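You operate a simulated robot arm through the tools that you are given. There is no shell and no other tool.

You are at the controls of a simulated robot arm. One attempt, no reset.

Task
Wring out the wet green cloth and lay it on the drying shelf.
Fine: use the wringer; push the shelf back in. Where these are worked on the way, their far stop is far enough and under half their travel is too little: drying shelf.

It is judged by the outcome, as a careful person would: the job done as asked, and still so three seconds after it is handed in. It fails if anything else is knocked over, pushed out of place, dropped, spilled or broken. Flat cloth is picked up by pressing the open fingertips on it (5 to 10 N) and closing them slowly along it; thin cloth reads only 2 to 8 mm in the jaws.

Robot
A 6-joint arm with a two-finger gripper, fixed in place. Base frame: the origin is at the foot of the arm, x ahead of it, y to its left, z up. Units: m, rad, N and s.
Its first joint turns from -2.897 to 2.897 rad. Payload 2.45 kg.
The tool frame sits at the grasp point between the pads (the TCP): z along the fingers, y along the line on which they close. The tips reach 0.02 m beyond it. Largest opening 0.14 m; the body of the gripper starts 0.168 m behind the TCP.
Orientation is that of the tool frame in the base frame, as a unit quaternion [x, y, z, w]. With the fingers straight down and closing along the base's y, the tool's x points along the base's -x, its y along +y and its z along -z.

Tools
- The arm moves only by the tool jog_arm. Its argument "targets" is a list of rows, each an object of numbers (a shift or turn left out is 0, a gripper value left out holds the last): "rx", "ry", "rz": the turn, a rotation vector about the base's x, y, z in units of 120 degrees (1.0 is 120 degrees); "x", "y", "z": the shift along the base's x, y, z in units of 250 mm (1.0 is 250 mm); "claw": the closure, from 0 (fully open) to 1 (shut). In form: [{"rx": .., "ry": .., "rz": .., "x": .., "y": .., "z": .., "claw": ..}, ...]. A call has 1 to 20 rows; each row is the pose to reach, as a shift and turn from the pose commanded when the call began. A call with a number of a shift or a turn outside -1 to 1 is refused whole. A row lasts 0.2 s, in which the tool goes at most 0.05 m and 0.15 rad; a call with a longer step from one row to the next is refused whole, and so is a gripper value outside its range. Where a pose cannot be reached the arm comes as near as it can. A force on the tool above 90 N (or 10 N above the force at the start of the call, whichever is more), or a blocked arm, ends the call early, and 0.2 s more pass. Each finger travels about 0.045 m/s and halts on what it meets, pressing with about 42 N; the grip force reading is that of the motor and also rises with nothing between the fingers. The clock runs only during rows and for 0.2 s after the last one: add rows that repeat a pose to give the fingers time. It gives the time, the measured TCP pose, the force on the tool (base axes), the opening and the grip force at its end, in the units of the frame above (readings bear some noise), with the torque about the TCP (base axes, N m) and any sound that the robot's microphone picked up, and new pictures: "views" is both (left out), scene, wrist or none.
- Cameras (640 x 400 px; columns grow to the right, rows downward): "scene" is fixed at [0.0457, 0.6576, 1.5127]; the picture's right is [-0.83, -0.56, 0.00], its down [-0.24, 0.36, -0.90] and it looks along [0.51, -0.74, -0.43] (base axes); focal length 366 px, centre (320, 200). "wrist" rides on the gripper at [0.078, 0.011, -0.209] in the tool frame; the picture's right is [-0.14, 0.99, 0.00], its down [-0.92, -0.13, -0.37] and it looks along [-0.36, -0.05, 0.93] (tool axes); focal length 280 px, centre (320, 200).
- pixel_to_xyz(camera, pixels): for up to 12 pixels [column, row] of the newest picture of that camera ("zoom" is the newest enlarged one), the place [x, y, z] in the base frame of the surface seen there, good to about 0.002 m, but the place of the scene camera against the robot may be out by one fixed shift of up to 0.018 m in any direction. No time passes.
- close_up(camera, box): a new picture of the part [left, top, right, bottom] of that camera's present view, enlarged. No time passes.
- close_job(): hands the job in; it is judged then, once.

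Leave the gripper open and the arm clear of the work at the hand-in unless told otherwise.

The tools are called after "Emit:" as a command line: name --argument value ..., lists and objects as JSON in quotes. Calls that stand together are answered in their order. jog_arm: Moves the arm, as the interface text tells. Its arguments: {"type":"object","properties":{"targets":{"type":"array"},"views":{"type":"string","enum":["both","scene","wrist","none"]}},"required":["targets"]} The other tools are called the same way: pixel_to_xyz (camera, pixels) gives the place of the surface under pixels of a picture; close_up (camera, box) takes an enlarged picture of a part of a camera's view; close_job () hands the job in.

At the start:

```text
time: 0.0
tcp_pos: [0.774, -0.1961, 1.2417]
tcp_rot: [0.0, 1.0, 0.0, 0.001]
force: [-0.2, 0.2, 0.4]
moment: [-0.03, -0.02, 0.02]
grip_width: 0.1402
finger_force: 0.0
```

scene: 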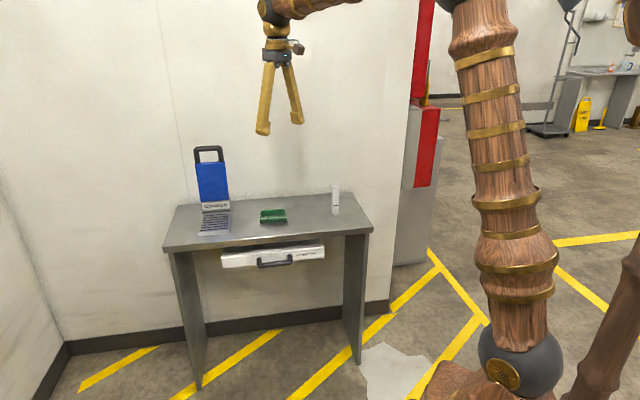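
wrist: 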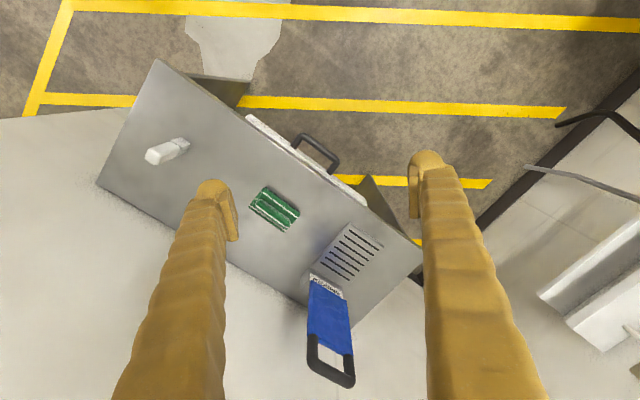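

I see a table with a blue lever device with a black handle (the wringer, scene px 210,180), a green cloth (272,215), a white item (335,198) and a drawer-like shelf with a handle below the top (275,258). I'll enlarge these first.

Emit:
close_up --camera "scene" --box '[150, 130, 390, 280]'

Emit:
close_up --camera "wrist" --box '[90, 50, 440, 390]'

Emit:
pixel_to_xyz --camera "scene" --pixels '[[272, 215], [285, 212], [262, 220], [335, 198], [335, 187], [208, 150], [212, 180], [215, 207], [214, 225], [275, 263], [222, 258], [322, 250]]'

Emit:
pixel_to_xyz --camera "wrist" --pixels '[[273, 208], [252, 208], [270, 190], [298, 213], [280, 230], [165, 152], [330, 310], [330, 380], [345, 255], [318, 150], [260, 130], [350, 180]]'

```text
2.67 times, centred on (270, 205) of scene
```

zoom: 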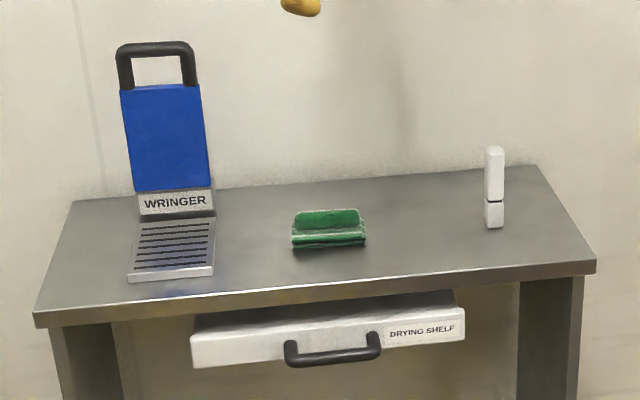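

```text
1.18 times, centred on (265, 220) of wrist
```

zoom: 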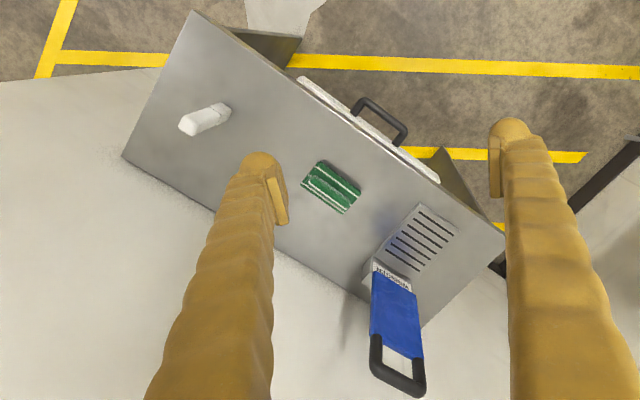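

```text
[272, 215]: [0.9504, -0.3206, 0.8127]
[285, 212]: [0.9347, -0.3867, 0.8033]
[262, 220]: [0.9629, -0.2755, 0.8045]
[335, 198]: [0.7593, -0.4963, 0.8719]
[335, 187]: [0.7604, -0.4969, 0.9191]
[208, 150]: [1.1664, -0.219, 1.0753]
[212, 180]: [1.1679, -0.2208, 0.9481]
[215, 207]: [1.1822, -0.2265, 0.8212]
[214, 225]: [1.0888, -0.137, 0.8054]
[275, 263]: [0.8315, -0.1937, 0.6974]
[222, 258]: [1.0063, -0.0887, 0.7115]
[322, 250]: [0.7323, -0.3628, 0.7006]
```

```text
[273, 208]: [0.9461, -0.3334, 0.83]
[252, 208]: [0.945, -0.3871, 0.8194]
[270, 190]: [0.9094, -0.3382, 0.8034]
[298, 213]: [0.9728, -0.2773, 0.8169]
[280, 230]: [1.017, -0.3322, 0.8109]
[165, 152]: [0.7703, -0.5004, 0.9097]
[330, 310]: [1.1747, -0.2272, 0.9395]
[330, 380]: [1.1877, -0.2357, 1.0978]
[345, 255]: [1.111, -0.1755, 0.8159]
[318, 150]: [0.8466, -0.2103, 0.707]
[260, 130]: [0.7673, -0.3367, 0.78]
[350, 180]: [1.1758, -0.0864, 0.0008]
```

The tabletop is at z≈0.80 and its front edge runs at 45° (along (0.7,0.7)). The shelf pulls out towards (-0.7,0.7). The wringer is a hinged blue lever standing upright behind a slotted tray. I'll turn the hand -45° about z and move it somewhat closer, so the wrist camera looks at the table square-on from the front.

Emit:
jog_arm --targets '[{"rz": -0.0625, "x": 0.03, "z": -0.06}, {"rz": -0.125, "x": 0.06, "z": -0.12}, {"rz": -0.1875, "x": 0.09, "z": -0.18}, {"rz": -0.25, "x": 0.12, "z": -0.24}, {"rz": -0.3125, "x": 0.15, "z": -0.3}, {"rz": -0.375, "x": 0.18, "z": -0.36}]'

```text
time: 1.4
tcp_pos: [0.8187, -0.1969, 1.1535]
tcp_rot: [0.383, 0.924, 0.0, 0.0]
force: [0.6, -0.1, 0.2]
moment: [0.0, -0.01, -0.01]
grip_width: 0.1402
finger_force: 0.2
```

scene: 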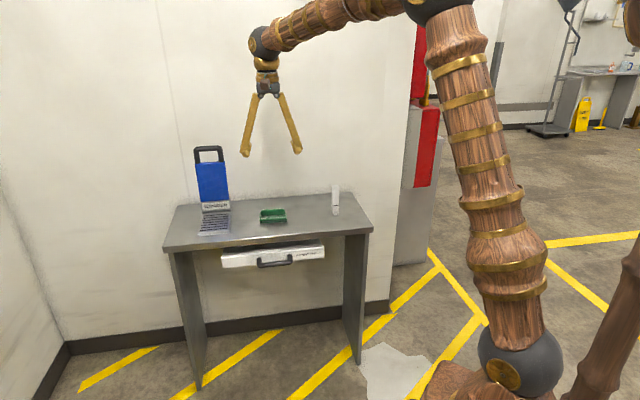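
wrist: 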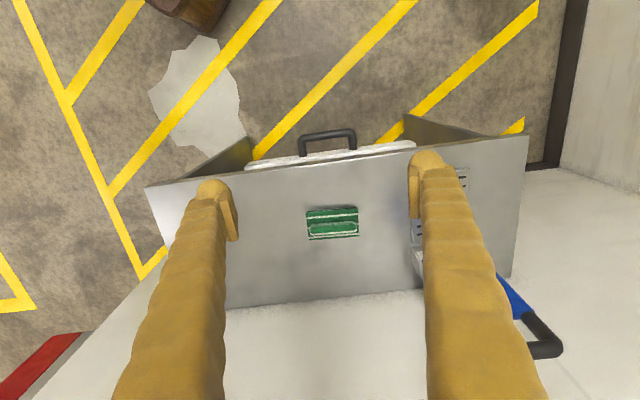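

The view is now square to the table. I'll enlarge the cloth and drawer handle here and measure them.

Emit:
close_up --camera "wrist" --box '[230, 110, 430, 260]'

Emit:
pixel_to_xyz --camera "wrist" --pixels '[[308, 212], [357, 208], [309, 238], [357, 235], [332, 213], [332, 222], [332, 230], [327, 133], [303, 153], [353, 147], [250, 165], [395, 150]]'

Emit:
pixel_to_xyz --camera "wrist" --pixels '[[149, 190], [525, 138], [508, 275], [300, 170], [320, 292], [250, 300], [255, 180], [395, 160], [300, 265], [545, 345], [515, 300], [530, 318]]'

```text
2.67 times, centred on (330, 185) of wrist
```

zoom: 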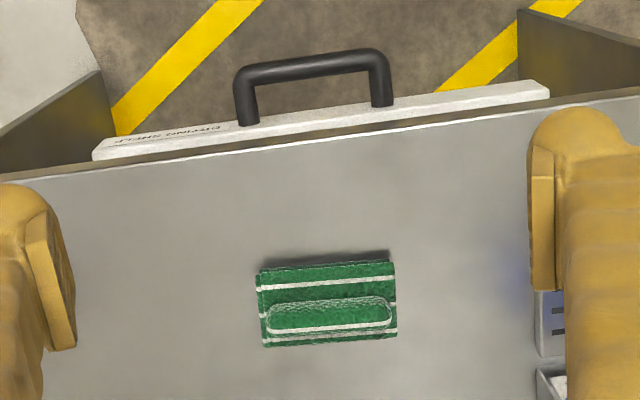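

```text
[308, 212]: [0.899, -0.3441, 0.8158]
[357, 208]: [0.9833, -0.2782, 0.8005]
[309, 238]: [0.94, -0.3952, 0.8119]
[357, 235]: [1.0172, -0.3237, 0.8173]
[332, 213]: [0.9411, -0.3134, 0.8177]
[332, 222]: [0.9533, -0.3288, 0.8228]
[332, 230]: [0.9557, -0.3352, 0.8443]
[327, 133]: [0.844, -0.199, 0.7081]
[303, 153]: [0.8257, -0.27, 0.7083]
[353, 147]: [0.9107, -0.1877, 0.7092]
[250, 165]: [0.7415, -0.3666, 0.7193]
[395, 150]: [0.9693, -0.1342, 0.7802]
```

```text
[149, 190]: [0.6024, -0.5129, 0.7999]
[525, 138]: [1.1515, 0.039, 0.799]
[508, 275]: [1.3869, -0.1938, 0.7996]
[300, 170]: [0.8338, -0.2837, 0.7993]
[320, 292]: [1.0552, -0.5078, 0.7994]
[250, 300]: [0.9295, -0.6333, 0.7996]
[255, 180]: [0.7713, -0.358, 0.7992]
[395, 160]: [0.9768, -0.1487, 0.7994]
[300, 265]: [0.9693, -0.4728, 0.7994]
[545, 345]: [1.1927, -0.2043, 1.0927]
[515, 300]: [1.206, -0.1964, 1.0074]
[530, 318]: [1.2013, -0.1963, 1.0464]
```

The front edge is n≈-0.787 (n = along (-0.7,0.7)). The cloth is a folded pad about 0.105 × 0.07 m with a raised fold at (0.956,-0.335,0.844). Next I move over towards the wringer to look at it.

Emit:
jog_arm --targets '[{"x": 0.06, "y": 0.14}, {"x": 0.12, "y": 0.28}, {"x": 0.18, "y": 0.42}, {"x": 0.25, "y": 0.56}, {"x": 0.32, "y": 0.7}, {"x": 0.32, "y": 0.7}]'

```text
time: 2.8
tcp_pos: [0.8992, -0.0236, 1.1508]
tcp_rot: [0.383, 0.924, 0.0, 0.0]
force: [0.5, -0.1, 0.1]
moment: [-0.05, -0.01, 0.0]
grip_width: 0.1401
finger_force: 0.0
```

scene: 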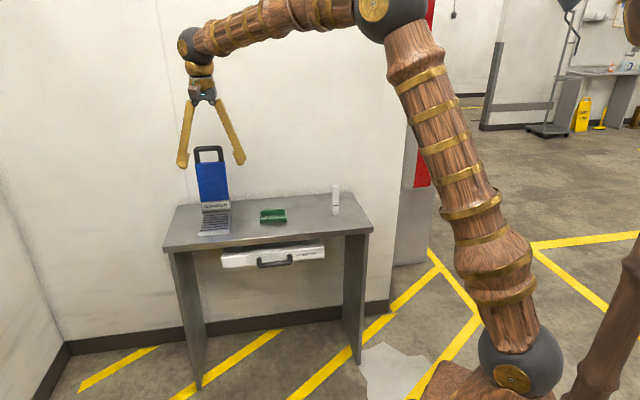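
wrist: 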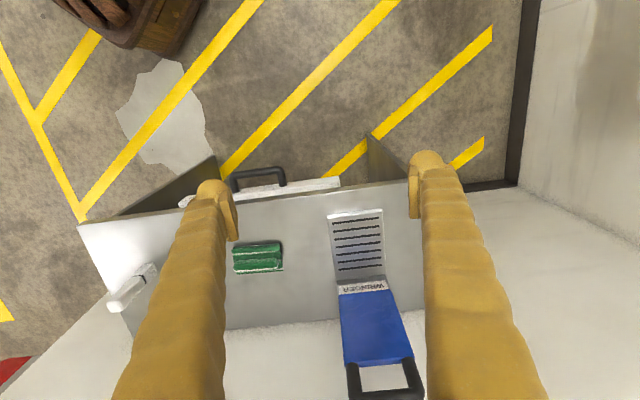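

Now the wringer is well in view: slotted tray (357,245), hinge (363,287), handle (383,378). I'll enlarge and measure it.

Emit:
close_up --camera "wrist" --box '[300, 190, 460, 400]'

Emit:
pixel_to_xyz --camera "wrist" --pixels '[[331, 216], [380, 212], [337, 276], [383, 273], [357, 245], [341, 286], [385, 281], [365, 291], [343, 310], [400, 306], [347, 363], [408, 352]]'

Emit:
pixel_to_xyz --camera "wrist" --pixels '[[356, 385], [414, 378], [385, 394], [384, 377], [410, 365], [353, 370], [238, 246], [258, 254], [258, 264], [281, 263], [259, 176], [357, 218]]'

```text
1.90 times, centred on (380, 295) of wrist
```

zoom: 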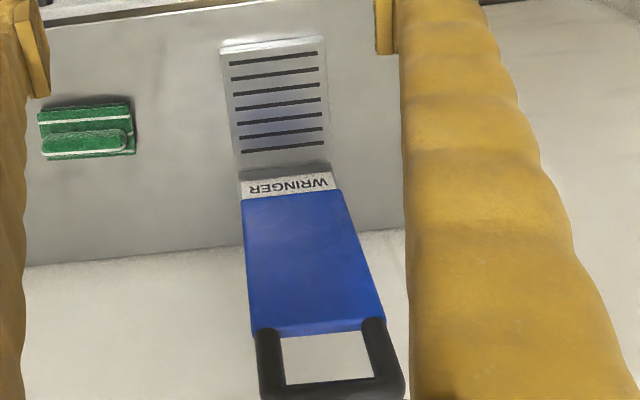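

```text
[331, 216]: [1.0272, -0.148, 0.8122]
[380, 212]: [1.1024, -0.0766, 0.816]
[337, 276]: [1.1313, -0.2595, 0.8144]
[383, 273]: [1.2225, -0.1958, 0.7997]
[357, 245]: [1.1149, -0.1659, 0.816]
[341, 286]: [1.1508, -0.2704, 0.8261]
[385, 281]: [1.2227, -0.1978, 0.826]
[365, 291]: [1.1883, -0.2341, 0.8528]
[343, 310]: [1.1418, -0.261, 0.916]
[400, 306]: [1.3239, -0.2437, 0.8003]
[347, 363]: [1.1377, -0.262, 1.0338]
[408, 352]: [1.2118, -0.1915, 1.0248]
```

```text
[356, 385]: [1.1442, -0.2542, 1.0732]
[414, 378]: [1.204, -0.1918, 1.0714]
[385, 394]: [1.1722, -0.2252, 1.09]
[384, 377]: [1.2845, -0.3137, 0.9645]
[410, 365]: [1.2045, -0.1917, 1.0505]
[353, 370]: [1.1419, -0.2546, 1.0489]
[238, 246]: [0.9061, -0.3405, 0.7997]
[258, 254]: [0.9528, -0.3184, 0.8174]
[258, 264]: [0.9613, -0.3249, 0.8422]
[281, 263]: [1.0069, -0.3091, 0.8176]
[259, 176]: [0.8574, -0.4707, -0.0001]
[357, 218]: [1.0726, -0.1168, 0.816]
```

Tray centre is about (1.115,-0.165,0.816). The lever is vertical with its bar at about (1.172,-0.225,1.10), hinged near z 0.84. I'll now take the cloth by its raised fold, closing across it (along n). First I turn +90° and move above the cloth.

Emit:
jog_arm --targets '[{"rz": 0.0625, "x": 0.02, "y": -0.083, "z": -0.03}, {"rz": 0.125, "x": 0.04, "y": -0.167, "z": -0.06}, {"rz": 0.1875, "x": 0.06, "y": -0.25, "z": -0.1}, {"rz": 0.25, "x": 0.08, "y": -0.333, "z": -0.13}, {"rz": 0.3125, "x": 0.1, "y": -0.417, "z": -0.16}, {"rz": 0.375, "x": 0.12, "y": -0.5, "z": -0.2}, {"rz": 0.4375, "x": 0.14, "y": -0.583, "z": -0.23}, {"rz": 0.5, "x": 0.16, "y": -0.667, "z": -0.26}, {"rz": 0.5625, "x": 0.17, "y": -0.75, "z": -0.3}, {"rz": 0.625, "x": 0.18, "y": -0.833, "z": -0.34}, {"rz": 0.6875, "x": 0.19, "y": -0.917, "z": -0.37}, {"rz": 0.75, "x": 0.2, "y": -1.0, "z": -0.4}, {"rz": 0.75, "x": 0.2, "y": -1.0, "z": -0.4}]'

```text
time: 5.6
tcp_pos: [0.9482, -0.2735, 1.0523]
tcp_rot: [-0.383, 0.924, 0.0, 0.0]
force: [0.1, -0.3, 0.4]
moment: [-0.02, -0.01, 0.03]
grip_width: 0.1398
finger_force: 0.1
```

scene: 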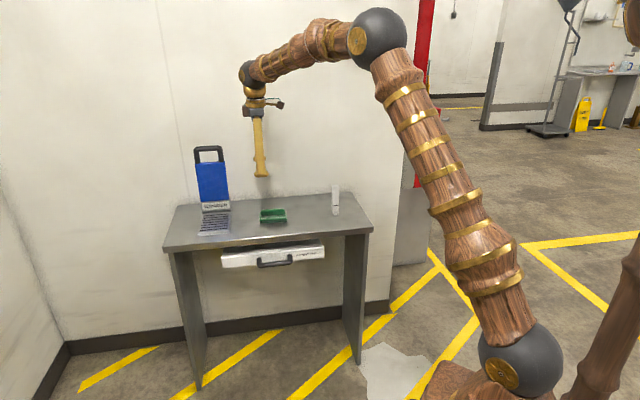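
wrist: 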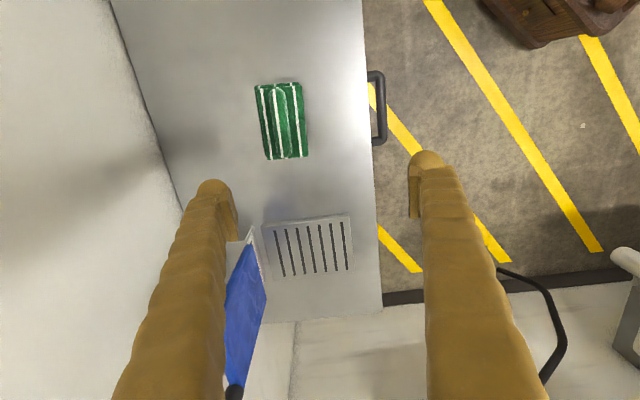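

I'll enlarge the cloth and measure its ridge from here.

Emit:
close_up --camera "wrist" --box '[230, 60, 340, 180]'

Emit:
pixel_to_xyz --camera "wrist" --pixels '[[276, 95], [278, 120], [281, 145], [268, 120], [272, 120], [284, 120], [288, 120], [262, 120], [296, 120], [303, 120], [258, 90], [282, 154]]'

```text
3.33 times, centred on (285, 120) of wrist
```

zoom: 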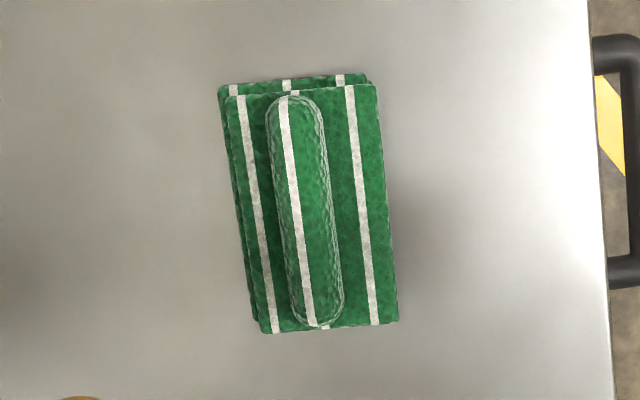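

```text
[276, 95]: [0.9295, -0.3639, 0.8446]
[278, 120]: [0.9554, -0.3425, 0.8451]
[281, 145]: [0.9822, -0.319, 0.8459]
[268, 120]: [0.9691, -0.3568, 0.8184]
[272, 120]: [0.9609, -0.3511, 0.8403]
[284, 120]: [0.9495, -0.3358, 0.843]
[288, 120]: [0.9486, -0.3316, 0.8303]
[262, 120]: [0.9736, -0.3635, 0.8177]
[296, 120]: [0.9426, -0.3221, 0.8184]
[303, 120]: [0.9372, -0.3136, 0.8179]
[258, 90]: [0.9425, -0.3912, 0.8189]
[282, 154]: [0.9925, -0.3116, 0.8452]
```

The ridge's centre is about (0.957,-0.340), 22 mm wide, from z 0.818 to 0.845. I move above it and part-close to about 60 mm, stopping at z≈0.90 to check reach.

Emit:
jog_arm --targets '[{"x": 0.008, "y": -0.06, "z": -0.1, "claw": 0.3}, {"x": 0.017, "y": -0.13, "z": -0.22, "claw": 0.57}, {"x": 0.025, "y": -0.2, "z": -0.35, "claw": 0.57}, {"x": 0.034, "y": -0.266, "z": -0.48, "claw": 0.57}, {"x": 0.034, "y": -0.266, "z": -0.6, "claw": 0.57}, {"x": 0.034, "y": -0.266, "z": -0.6, "claw": 0.57}, {"x": 0.034, "y": -0.266, "z": -0.6, "claw": 0.57}]'

```text
time: 7.2
tcp_pos: [0.9551, -0.3391, 0.9013]
tcp_rot: [-0.383, 0.924, 0.0, 0.0]
force: [0.0, 0.7, -0.6]
moment: [-0.02, 0.01, -0.01]
grip_width: 0.0601
finger_force: 0.0
```

scene: 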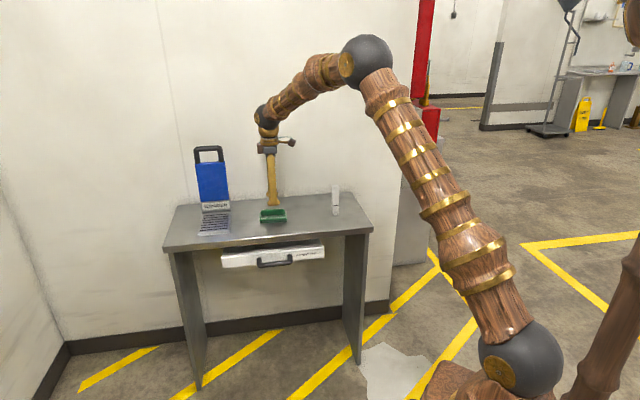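
wrist: 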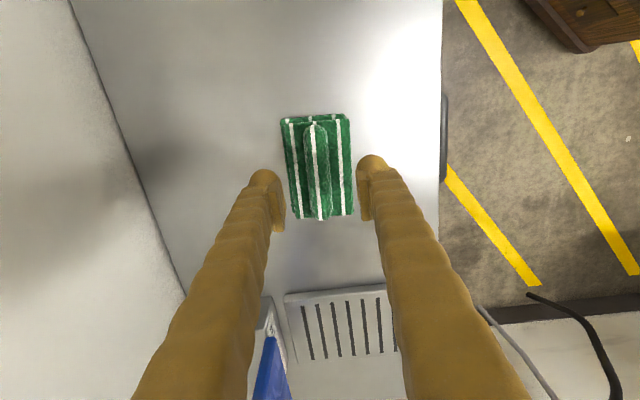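

Reach is fine and the fingers straddle the ridge. I lower until the tips are just above the pad (TCP z≈0.842) and close slowly on the ridge.

Emit:
jog_arm --targets '[{"z": -0.1}, {"z": -0.18}, {"z": -0.235}, {"z": -0.235}, {"z": -0.235, "claw": 0.65}, {"z": -0.235, "claw": 0.75}, {"z": -0.235, "claw": 0.85}, {"z": -0.235, "claw": 0.95}, {"z": -0.235, "claw": 1.0}, {"z": -0.235, "claw": 1.0}, {"z": -0.235, "claw": 1.0}, {"z": -0.235, "claw": 1.0}, {"z": -0.235, "claw": 1.0}]'

```text
time: 10.0
tcp_pos: [0.9573, -0.3389, 0.8433]
tcp_rot: [-0.383, 0.924, 0.0, 0.0]
force: [0.4, 0.2, 1.0]
moment: [-0.01, -0.01, 0.01]
grip_width: 0.0225
finger_force: 41.9
```

scene: 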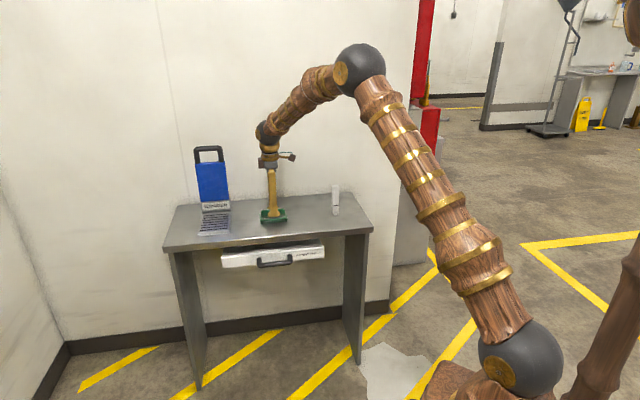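
wrist: 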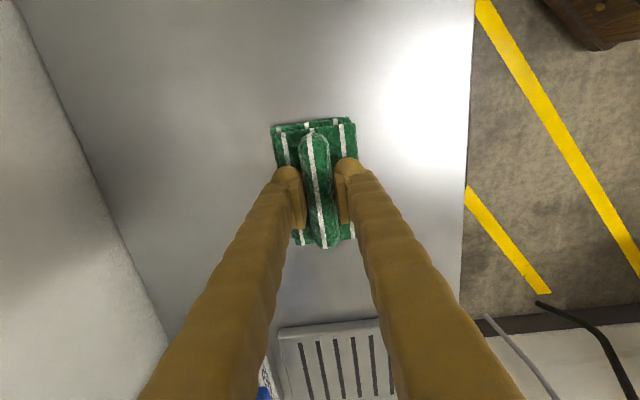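

The fingers hold the ridge (22.5 mm, 42 N). I lift 10 cm to check it comes along.

Emit:
jog_arm --targets '[{"z": 0.04}, {"z": 0.1}, {"z": 0.18}, {"z": 0.26}, {"z": 0.34}, {"z": 0.4}, {"z": 0.4}]'

```text
time: 11.6
tcp_pos: [0.956, -0.3391, 0.9431]
tcp_rot: [-0.383, 0.924, 0.0, 0.0]
force: [0.3, -0.1, -0.2]
moment: [0.04, 0.03, -0.02]
grip_width: 0.0224
finger_force: 42.3
```

scene: 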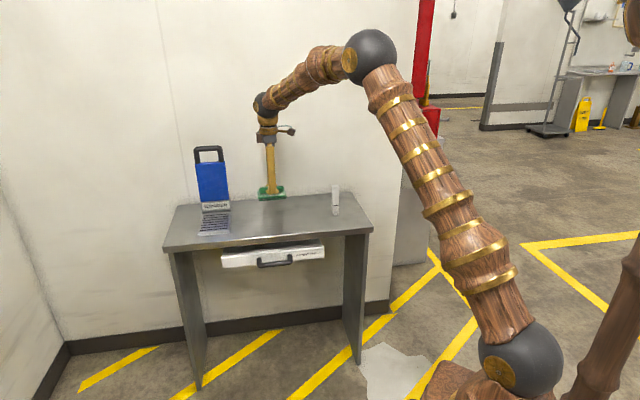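
wrist: 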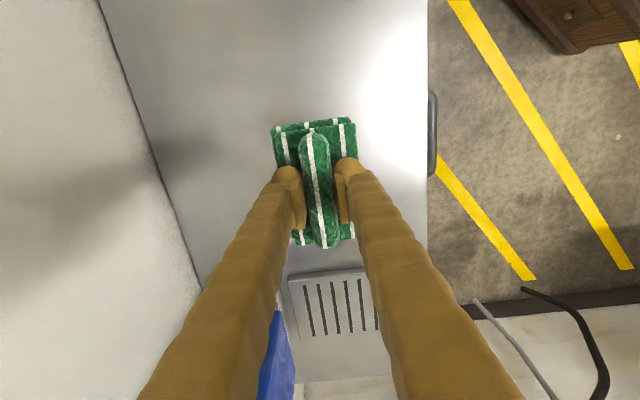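

The cloth came up whole. I carry it first a little away from the wall and then along the table to above the tray at (1.107,-0.156), staying at this height and keeping the hand clear of the upright lever.

Emit:
jog_arm --targets '[{"x": -0.068, "y": 0.068}, {"x": 0.044, "y": 0.179}, {"x": 0.155, "y": 0.289}, {"x": 0.267, "y": 0.4}, {"x": 0.379, "y": 0.51}, {"x": 0.49, "y": 0.62}, {"x": 0.602, "y": 0.731}, {"x": 0.602, "y": 0.731}, {"x": 0.602, "y": 0.731}]'

```text
time: 13.6
tcp_pos: [1.1076, -0.1531, 0.9432]
tcp_rot: [-0.382, 0.924, 0.0, 0.001]
force: [0.5, -0.2, -0.1]
moment: [0.02, 0.01, -0.02]
grip_width: 0.022
finger_force: 41.9
```

scene: 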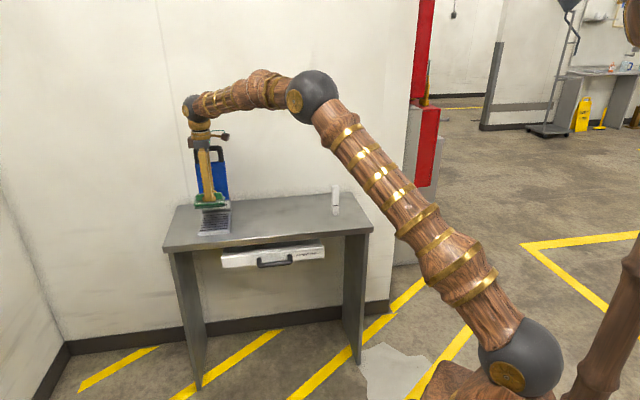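
wrist: 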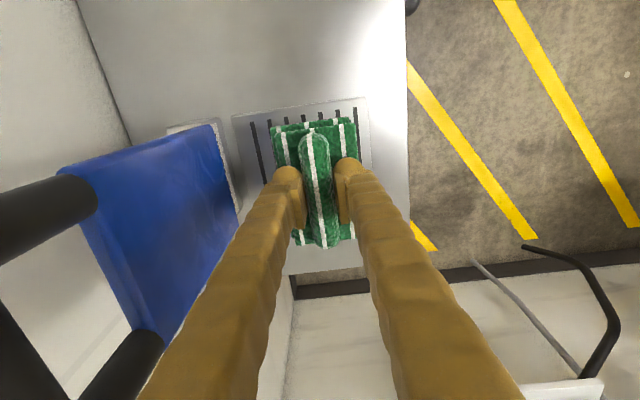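

I'm over the tray (u .675, n -.891). I'll shift 9 mm rearward to centre it, lower until the pad rests (TCP z≈0.860), and check before letting go.

Emit:
jog_arm --targets '[{"x": 0.025, "y": -0.025, "z": -0.08}, {"x": 0.025, "y": -0.025, "z": -0.18}, {"x": 0.025, "y": -0.025, "z": -0.26}, {"x": 0.025, "y": -0.025, "z": -0.3}, {"x": 0.025, "y": -0.025, "z": -0.325}, {"x": 0.025, "y": -0.025, "z": -0.325}]'

```text
time: 15.0
tcp_pos: [1.1137, -0.1616, 0.8614]
tcp_rot: [-0.383, 0.924, 0.0, 0.0]
force: [-0.6, 0.7, -0.4]
moment: [-0.03, 0.0, 0.03]
grip_width: 0.0224
finger_force: 41.6
```

scene: 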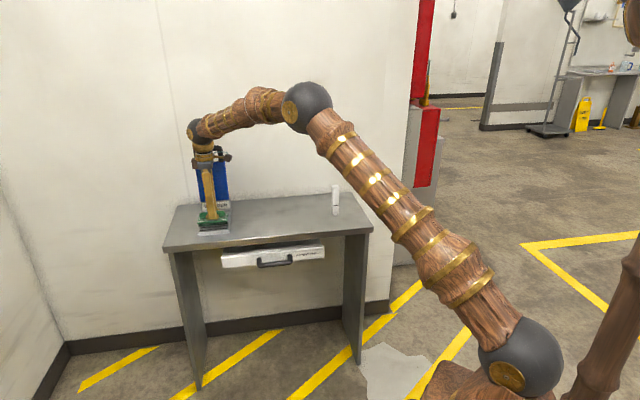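
wrist: 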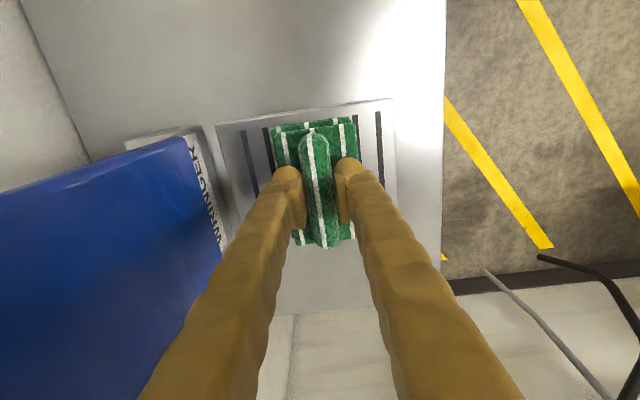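

No contact yet reads on the force. I lower in 2 mm steps until the pad touches.

Emit:
jog_arm --targets '[{"z": -0.006}, {"z": -0.012}, {"z": -0.012}]' --views "none"

```text
time: 15.8
tcp_pos: [1.1141, -0.1605, 0.86]
tcp_rot: [-0.383, 0.924, 0.0, 0.0]
force: [0.2, 0.5, -0.5]
moment: [-0.02, 0.01, -0.01]
grip_width: 0.0225
finger_force: 42.0
```

Still free. Two more small steps.

Emit:
jog_arm --targets '[{"z": -0.006}, {"z": -0.012}, {"z": -0.012}]' --views "none"

```text
time: 16.6
tcp_pos: [1.1134, -0.1625, 0.8582]
tcp_rot: [-0.382, 0.924, 0.0, 0.001]
force: [-1.1, -4.0, 25.8]
moment: [-0.17, 0.08, 0.04]
grip_width: 0.0226
finger_force: 42.3
```

The pad is pressed on the tray now (25 N upward). I back off 2 mm, then open to about 55 mm slowly and rise straight up.

Emit:
jog_arm --targets '[{"z": 0.008}, {"z": 0.008, "claw": 0.8}, {"z": 0.008, "claw": 0.7}, {"z": 0.008, "claw": 0.62}, {"z": 0.008, "claw": 0.62}, {"z": 0.008, "claw": 0.62}, {"z": 0.06}, {"z": 0.15}, {"z": 0.3}, {"z": 0.45}, {"z": 0.6}]'

```text
time: 19.0
tcp_pos: [1.1155, -0.161, 1.0057]
tcp_rot: [-0.383, 0.924, 0.0, -0.001]
force: [0.4, 0.6, -0.9]
moment: [0.03, 0.01, -0.02]
grip_width: 0.0532
finger_force: 0.1
```

scene: 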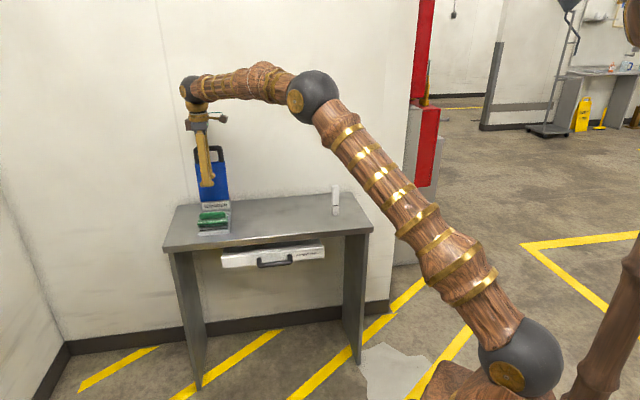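
wrist: 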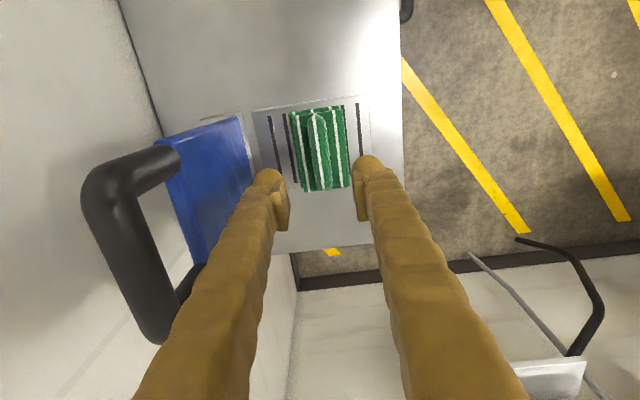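

The cloth sits on the tray. Now I measure the handle bar (wrist px from (100,180) to (150,320)) for gripping.

Emit:
pixel_to_xyz --camera "wrist" --pixels '[[92, 200], [108, 200], [125, 200], [125, 230], [140, 260], [120, 260], [105, 230], [155, 300], [130, 168], [165, 158], [182, 290], [160, 332]]'

Emit:
close_up --camera "wrist" --box '[60, 100, 300, 350]'

Emit:
close_up --camera "scene" --box '[170, 120, 250, 250]'

```text
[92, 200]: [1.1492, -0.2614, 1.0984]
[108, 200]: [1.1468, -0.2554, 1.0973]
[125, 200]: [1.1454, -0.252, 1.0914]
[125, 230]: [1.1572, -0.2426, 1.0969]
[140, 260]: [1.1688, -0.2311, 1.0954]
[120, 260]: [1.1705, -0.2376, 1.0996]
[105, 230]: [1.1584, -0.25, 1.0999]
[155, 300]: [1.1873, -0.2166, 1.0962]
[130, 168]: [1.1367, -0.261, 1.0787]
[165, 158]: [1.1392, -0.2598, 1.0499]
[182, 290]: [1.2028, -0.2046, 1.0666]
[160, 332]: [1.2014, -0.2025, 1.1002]
```

```text
1.60 times, centred on (180, 225) of wrist
```

zoom: 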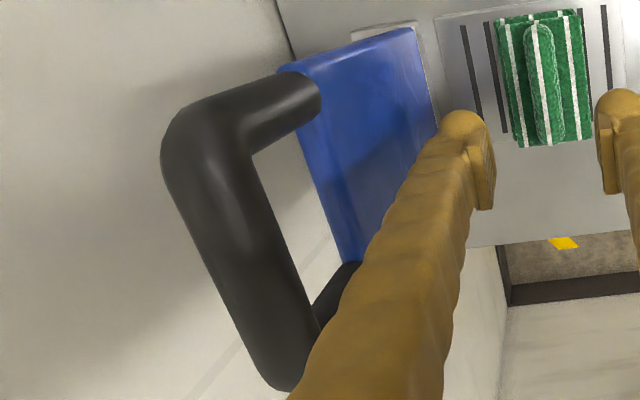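

```text
3.08 times, centred on (210, 185) of scene
```

zoom: 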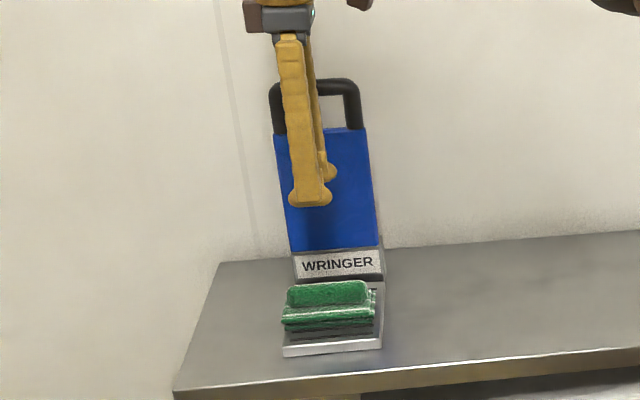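

The bar is about 22 mm thick with its centre at (1.179,-0.235,1.089). I'll swing the hand to horizontal, pointing at the wall (−90° about the table's long axis), 10 cm in front of the bar at bar height. The opening stays at 53 mm, so one finger goes above the bar and one into the loop.

Emit:
jog_arm --targets '[{"rx": -0.0482, "ry": -0.0482, "z": 0.06}, {"rx": -0.0964, "ry": -0.0964, "z": 0.12}, {"rx": -0.1446, "ry": -0.1446, "z": 0.18}, {"rx": -0.1928, "ry": -0.1928, "z": 0.24}, {"rx": -0.241, "ry": -0.241, "z": 0.3}, {"rx": -0.2892, "ry": -0.2892, "z": 0.333}, {"rx": -0.3374, "ry": -0.3374, "z": 0.333}, {"rx": -0.3856, "ry": -0.3856, "z": 0.333}, {"rx": -0.4338, "ry": -0.4338, "z": 0.333}, {"rx": -0.482, "ry": -0.482, "x": -0.01, "y": -0.01, "z": 0.333}, {"rx": -0.5303, "ry": -0.5303, "x": -0.02, "y": -0.02, "z": 0.333}, {"rx": -0.5303, "ry": -0.5303, "x": -0.02, "y": -0.02, "z": 0.333}]'

```text
time: 21.6
tcp_pos: [1.1088, -0.1664, 1.0903]
tcp_rot: [-0.271, 0.653, -0.653, 0.271]
force: [-0.2, -0.1, 0.9]
moment: [0.0, -0.03, 0.02]
grip_width: 0.053
finger_force: 0.1
```

scene: 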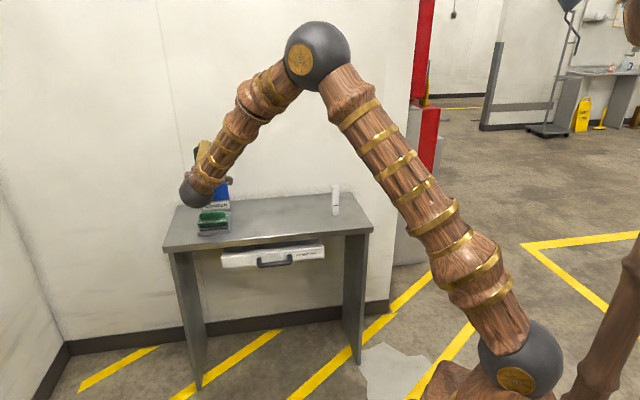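
wrist: 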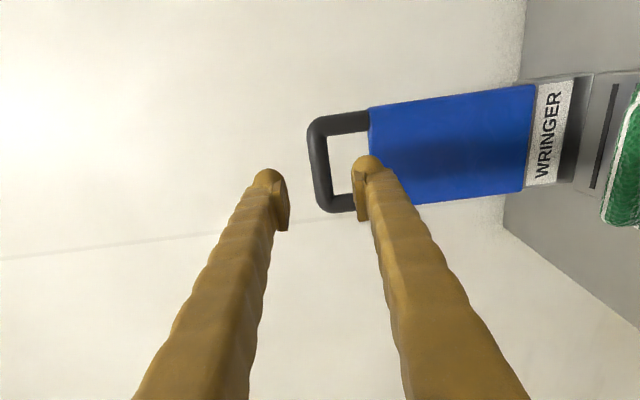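

The pose was reached. I measure the bar and loop once more from this view.

Emit:
pixel_to_xyz --camera "wrist" --pixels '[[314, 160], [321, 160], [327, 160], [317, 130], [323, 195], [330, 206], [345, 124], [345, 204], [372, 125], [378, 150], [336, 160]]'

Emit:
close_up --camera "wrist" --box '[240, 80, 440, 250]'

```text
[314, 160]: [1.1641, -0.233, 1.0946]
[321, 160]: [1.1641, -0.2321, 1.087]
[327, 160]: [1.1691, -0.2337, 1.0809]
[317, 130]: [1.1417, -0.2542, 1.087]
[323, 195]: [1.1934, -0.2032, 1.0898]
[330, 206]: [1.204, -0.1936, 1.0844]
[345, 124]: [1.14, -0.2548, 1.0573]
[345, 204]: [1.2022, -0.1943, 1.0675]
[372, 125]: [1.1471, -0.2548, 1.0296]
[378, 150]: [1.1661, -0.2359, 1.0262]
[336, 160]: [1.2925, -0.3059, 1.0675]
```

```text
2.35 times, centred on (340, 165) of wrist
```

zoom: 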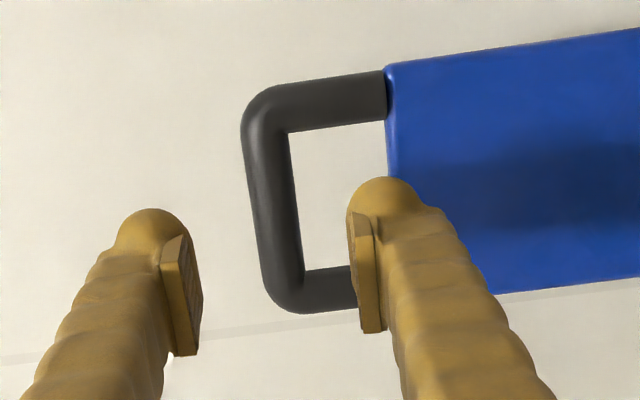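

All consistent. I advance 95 mm straight in so the bar lies between the pads.

Emit:
jog_arm --targets '[{"x": 0.08, "y": -0.07}, {"x": 0.15, "y": -0.14}, {"x": 0.21, "y": -0.2}, {"x": 0.25, "y": -0.24}, {"x": 0.275, "y": -0.265}, {"x": 0.275, "y": -0.265}]'

```text
time: 23.0
tcp_pos: [1.1779, -0.2324, 1.0888]
tcp_rot: [-0.27, 0.654, -0.653, 0.271]
force: [-1.0, -0.3, -0.2]
moment: [-0.01, 0.04, 0.04]
grip_width: 0.0533
finger_force: 0.1
```

scene: 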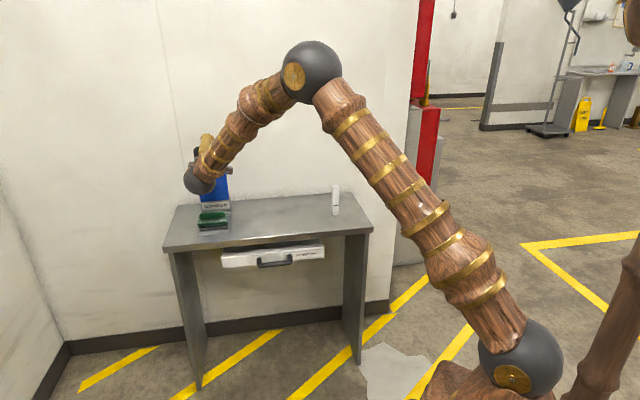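
wrist: 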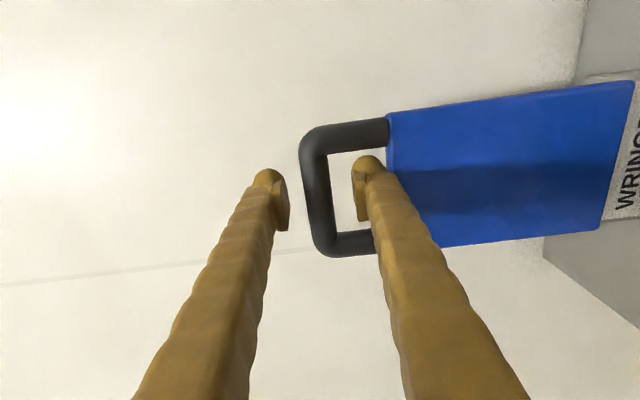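

The bar is centred between the pads. I close on it.

Emit:
jog_arm --targets '[{"claw": 0.7}, {"claw": 0.8}, {"claw": 0.9}, {"claw": 1.0}, {"claw": 1.0}, {"claw": 1.0}, {"claw": 1.0}]'

```text
time: 24.6
tcp_pos: [1.1777, -0.2331, 1.0909]
tcp_rot: [0.27, -0.653, 0.654, -0.271]
force: [0.2, 0.3, 14.5]
moment: [-0.02, 0.0, 0.02]
grip_width: 0.0177
finger_force: 42.9
```

scene: 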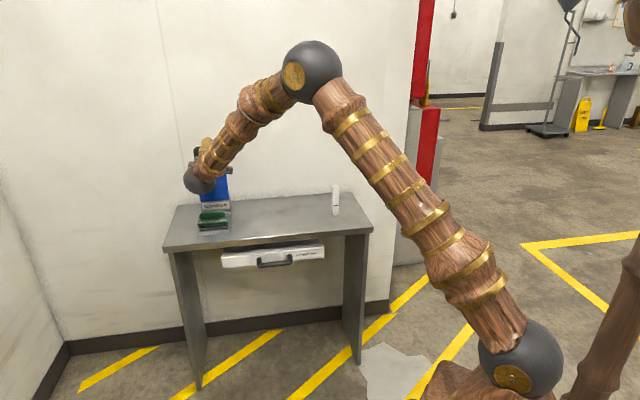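
wrist: 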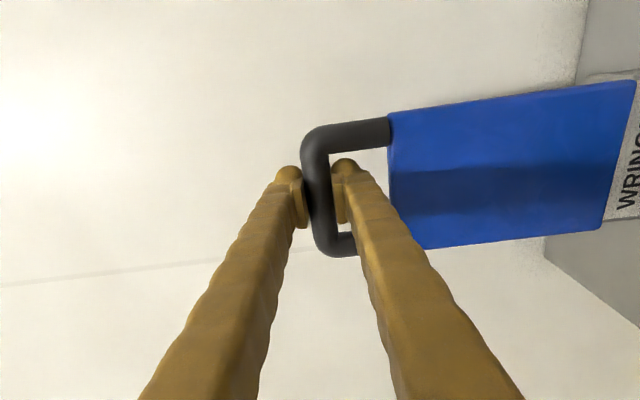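

The bar is gripped (17.7 mm); its centre is at z≈1.091. I start turning the lever forward along its arc (radius ≈0.25 m), 15° first, rotating the hand with it.

Emit:
jog_arm --targets '[{"z": 0.008}, {"x": -0.0616, "y": 0.0616, "z": 0.004, "rx": 0.0295, "ry": 0.0295}, {"x": -0.1228, "y": 0.1228, "z": -0.007, "rx": 0.0589, "ry": 0.0589}, {"x": -0.183, "y": 0.183, "z": -0.026, "rx": 0.0884, "ry": 0.0884}, {"x": -0.183, "y": 0.183, "z": -0.026, "rx": 0.0884, "ry": 0.0884}]'

```text
time: 25.8
tcp_pos: [1.1314, -0.1871, 1.0775]
tcp_rot: [-0.305, 0.735, -0.56, 0.231]
force: [8.9, -6.5, -35.5]
moment: [0.34, -0.18, 0.11]
grip_width: 0.0176
finger_force: 43.4
```

scene: 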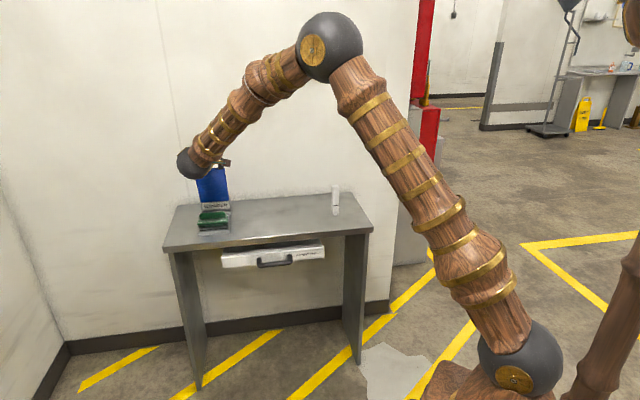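
wrist: 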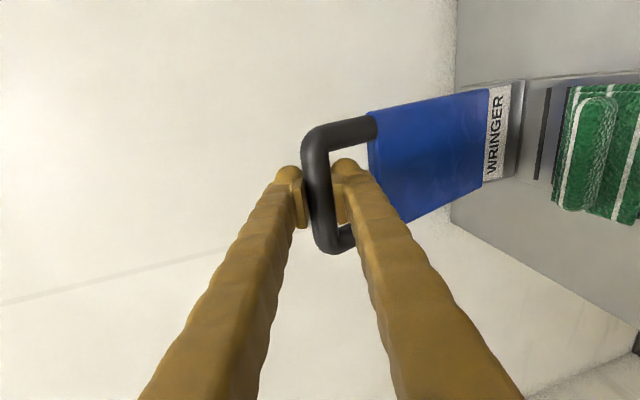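

The lever follows. The −35 N says the real arc drops faster, which fits a pivot near n −1.02, z 0.84. I correct for that and continue to about 50°.

Emit:
jog_arm --targets '[{"x": -0.02, "y": 0.02, "z": -0.03, "rx": 0.01, "ry": 0.01}, {"x": -0.082, "y": 0.082, "z": -0.075, "rx": 0.0448, "ry": 0.0448}, {"x": -0.1663, "y": 0.1663, "z": -0.149, "rx": 0.0919, "ry": 0.0919}, {"x": -0.2427, "y": 0.2427, "z": -0.24, "rx": 0.1391, "ry": 0.1391}, {"x": -0.2933, "y": 0.2933, "z": -0.317, "rx": 0.1744, "ry": 0.1744}, {"x": -0.2933, "y": 0.2933, "z": -0.317, "rx": 0.1744, "ry": 0.1744}]'

```text
time: 27.2
tcp_pos: [1.0569, -0.1136, 1.0033]
tcp_rot: [-0.353, 0.853, -0.356, 0.146]
force: [-3.0, -4.8, 1.0]
moment: [0.31, -0.15, 0.27]
grip_width: 0.0177
finger_force: 43.0
```

scene: 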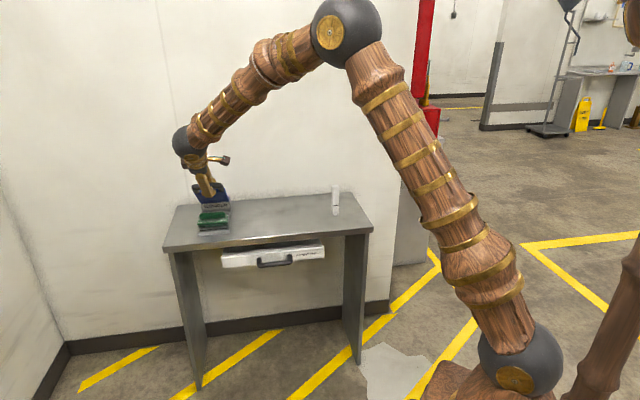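
wrist: 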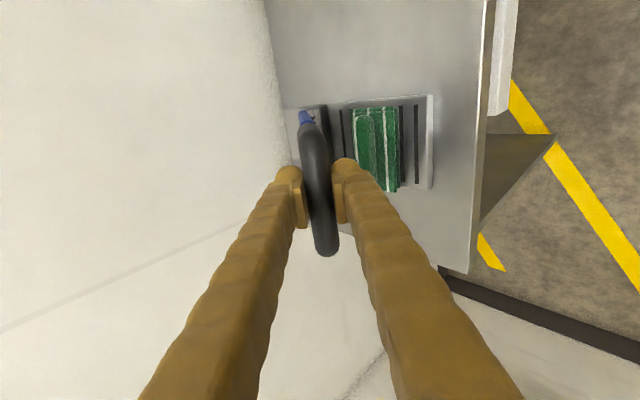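

Forces are near zero, so the arc model holds (pivot n −1.02, z 0.84, radius 0.252). The bar is simply turning inside the pads, and that is fine: the fingers end pointing down onto the bar. I continue to about 70°, just before the plate meets the cloth.

Emit:
jog_arm --targets '[{"x": -0.0543, "y": 0.0543, "z": -0.103, "rx": 0.0413, "ry": 0.0413}, {"x": -0.0973, "y": 0.0973, "z": -0.21, "rx": 0.0825, "ry": 0.0825}, {"x": -0.1264, "y": 0.1264, "z": -0.308, "rx": 0.1179, "ry": 0.1179}, {"x": -0.1264, "y": 0.1264, "z": -0.308, "rx": 0.1179, "ry": 0.1179}]'

```text
time: 28.2
tcp_pos: [1.027, -0.0848, 0.9265]
tcp_rot: [-0.374, 0.901, -0.203, 0.083]
force: [42.2, -55.4, -16.8]
moment: [-0.01, -0.22, 0.58]
grip_width: 0.0186
finger_force: 43.4
```

scene: 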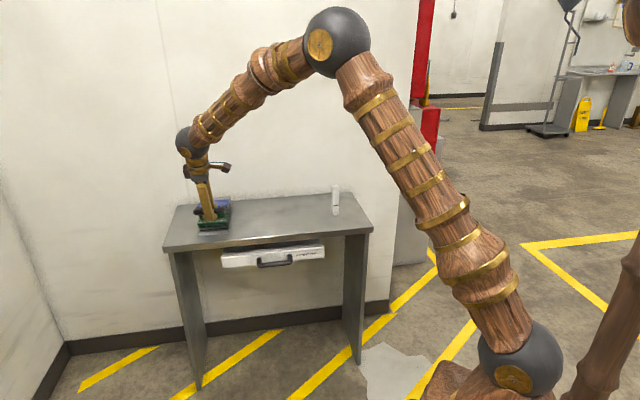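
wrist: 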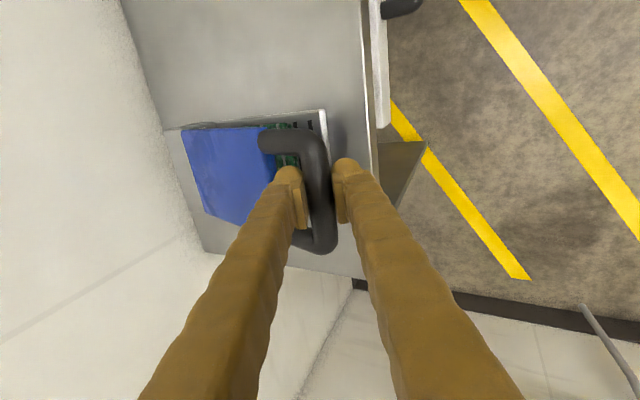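

There is 70 N pulling the hand toward the wall, so the arc is tighter than assumed. Refitting all the readings gives the pivot at n −1.012, z 0.854, radius 0.237, lever now at 72°. I relieve the 8 mm overreach and step gently to 78°.

Emit:
jog_arm --targets '[{"x": 0.0226, "y": -0.0226}, {"x": 0.0136, "y": -0.0136, "z": -0.052, "rx": 0.0177, "ry": 0.0177}, {"x": 0.0057, "y": -0.0057, "z": -0.1, "rx": 0.0354, "ry": 0.0354}, {"x": 0.0057, "y": -0.0057, "z": -0.1, "rx": 0.0354, "ry": 0.0354}]'

```text
time: 29.2
tcp_pos: [1.0273, -0.0804, 0.9025]
tcp_rot: [-0.378, 0.91, -0.154, 0.064]
force: [-44.1, 45.9, 10.1]
moment: [0.03, 0.35, -0.19]
grip_width: 0.0177
finger_force: 42.6
```

scene: 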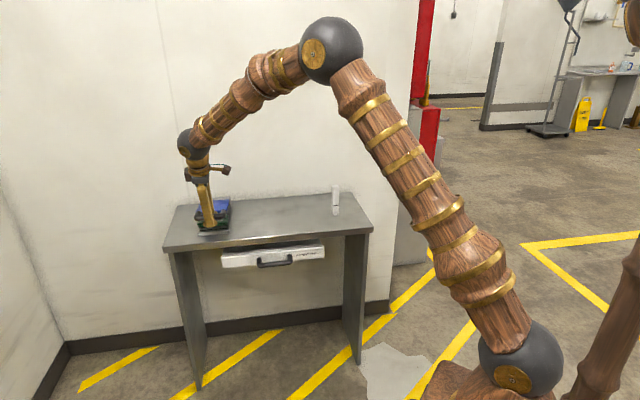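
wrist: 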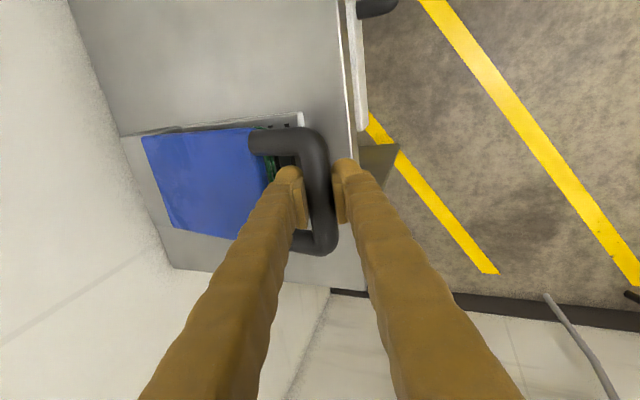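

The correction overshot (64 N the other way), and from this the arm's stiffness is about 27 N/mm. I adjust by 3.5 mm and continue to about 82°.

Emit:
jog_arm --targets '[{"x": -0.009, "y": 0.009}, {"x": -0.014, "y": 0.014, "z": -0.03, "rx": 0.0118, "ry": 0.0118}, {"x": -0.019, "y": 0.019, "z": -0.063, "rx": 0.0236, "ry": 0.0236}, {"x": -0.019, "y": 0.019, "z": -0.063, "rx": 0.0236, "ry": 0.0236}]'

```text
time: 30.2
tcp_pos: [1.0242, -0.0802, 0.885]
tcp_rot: [-0.38, 0.915, -0.124, 0.053]
force: [46.6, -1.7, -1.6]
moment: [0.13, -0.13, 0.16]
grip_width: 0.0173
finger_force: 43.0
```

scene: 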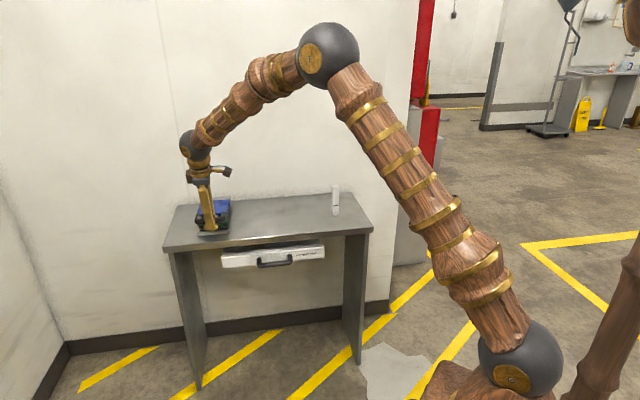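
wrist: 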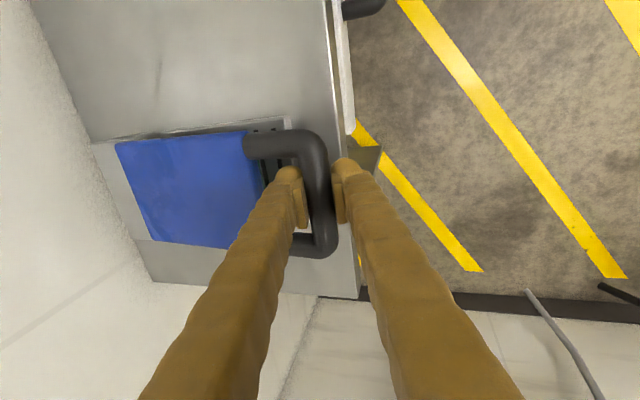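

z 0.885 and still no vertical resistance. The arc is now almost vertical, so I go straight down in steps to about z 0.855.

Emit:
jog_arm --targets '[{"x": 0.002, "y": -0.002, "z": -0.03, "rx": 0.0118, "ry": 0.0118}, {"x": 0.002, "y": -0.002, "z": -0.06, "rx": 0.0236, "ry": 0.0236}, {"x": 0.002, "y": -0.002, "z": -0.09, "rx": 0.0354, "ry": 0.0354}, {"x": 0.002, "y": -0.002, "z": -0.12, "rx": 0.0472, "ry": 0.0472}, {"x": 0.002, "y": -0.002, "z": -0.12, "rx": 0.0472, "ry": 0.0472}]'

```text
time: 31.2
tcp_pos: [1.0258, -0.0837, 0.8612]
tcp_rot: [-0.382, 0.921, -0.066, 0.029]
force: [-7.9, -5.2, 11.8]
moment: [-0.06, -0.14, 0.13]
grip_width: 0.0165
finger_force: 42.2
stopped in row 5: the force on the tool passed its limit at 99 N (the readings are from after the stop); the commanded pose is now the measured one
```

scene: 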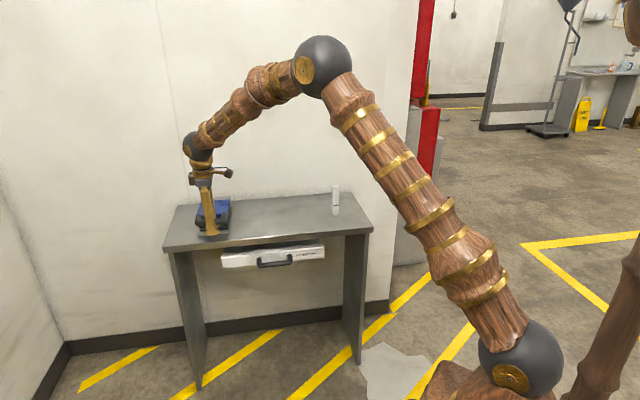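
wrist: 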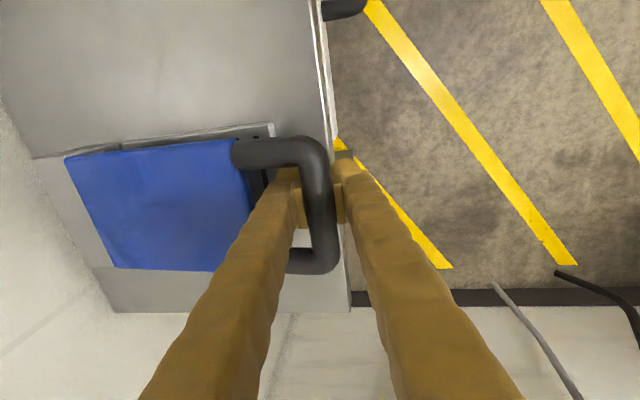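

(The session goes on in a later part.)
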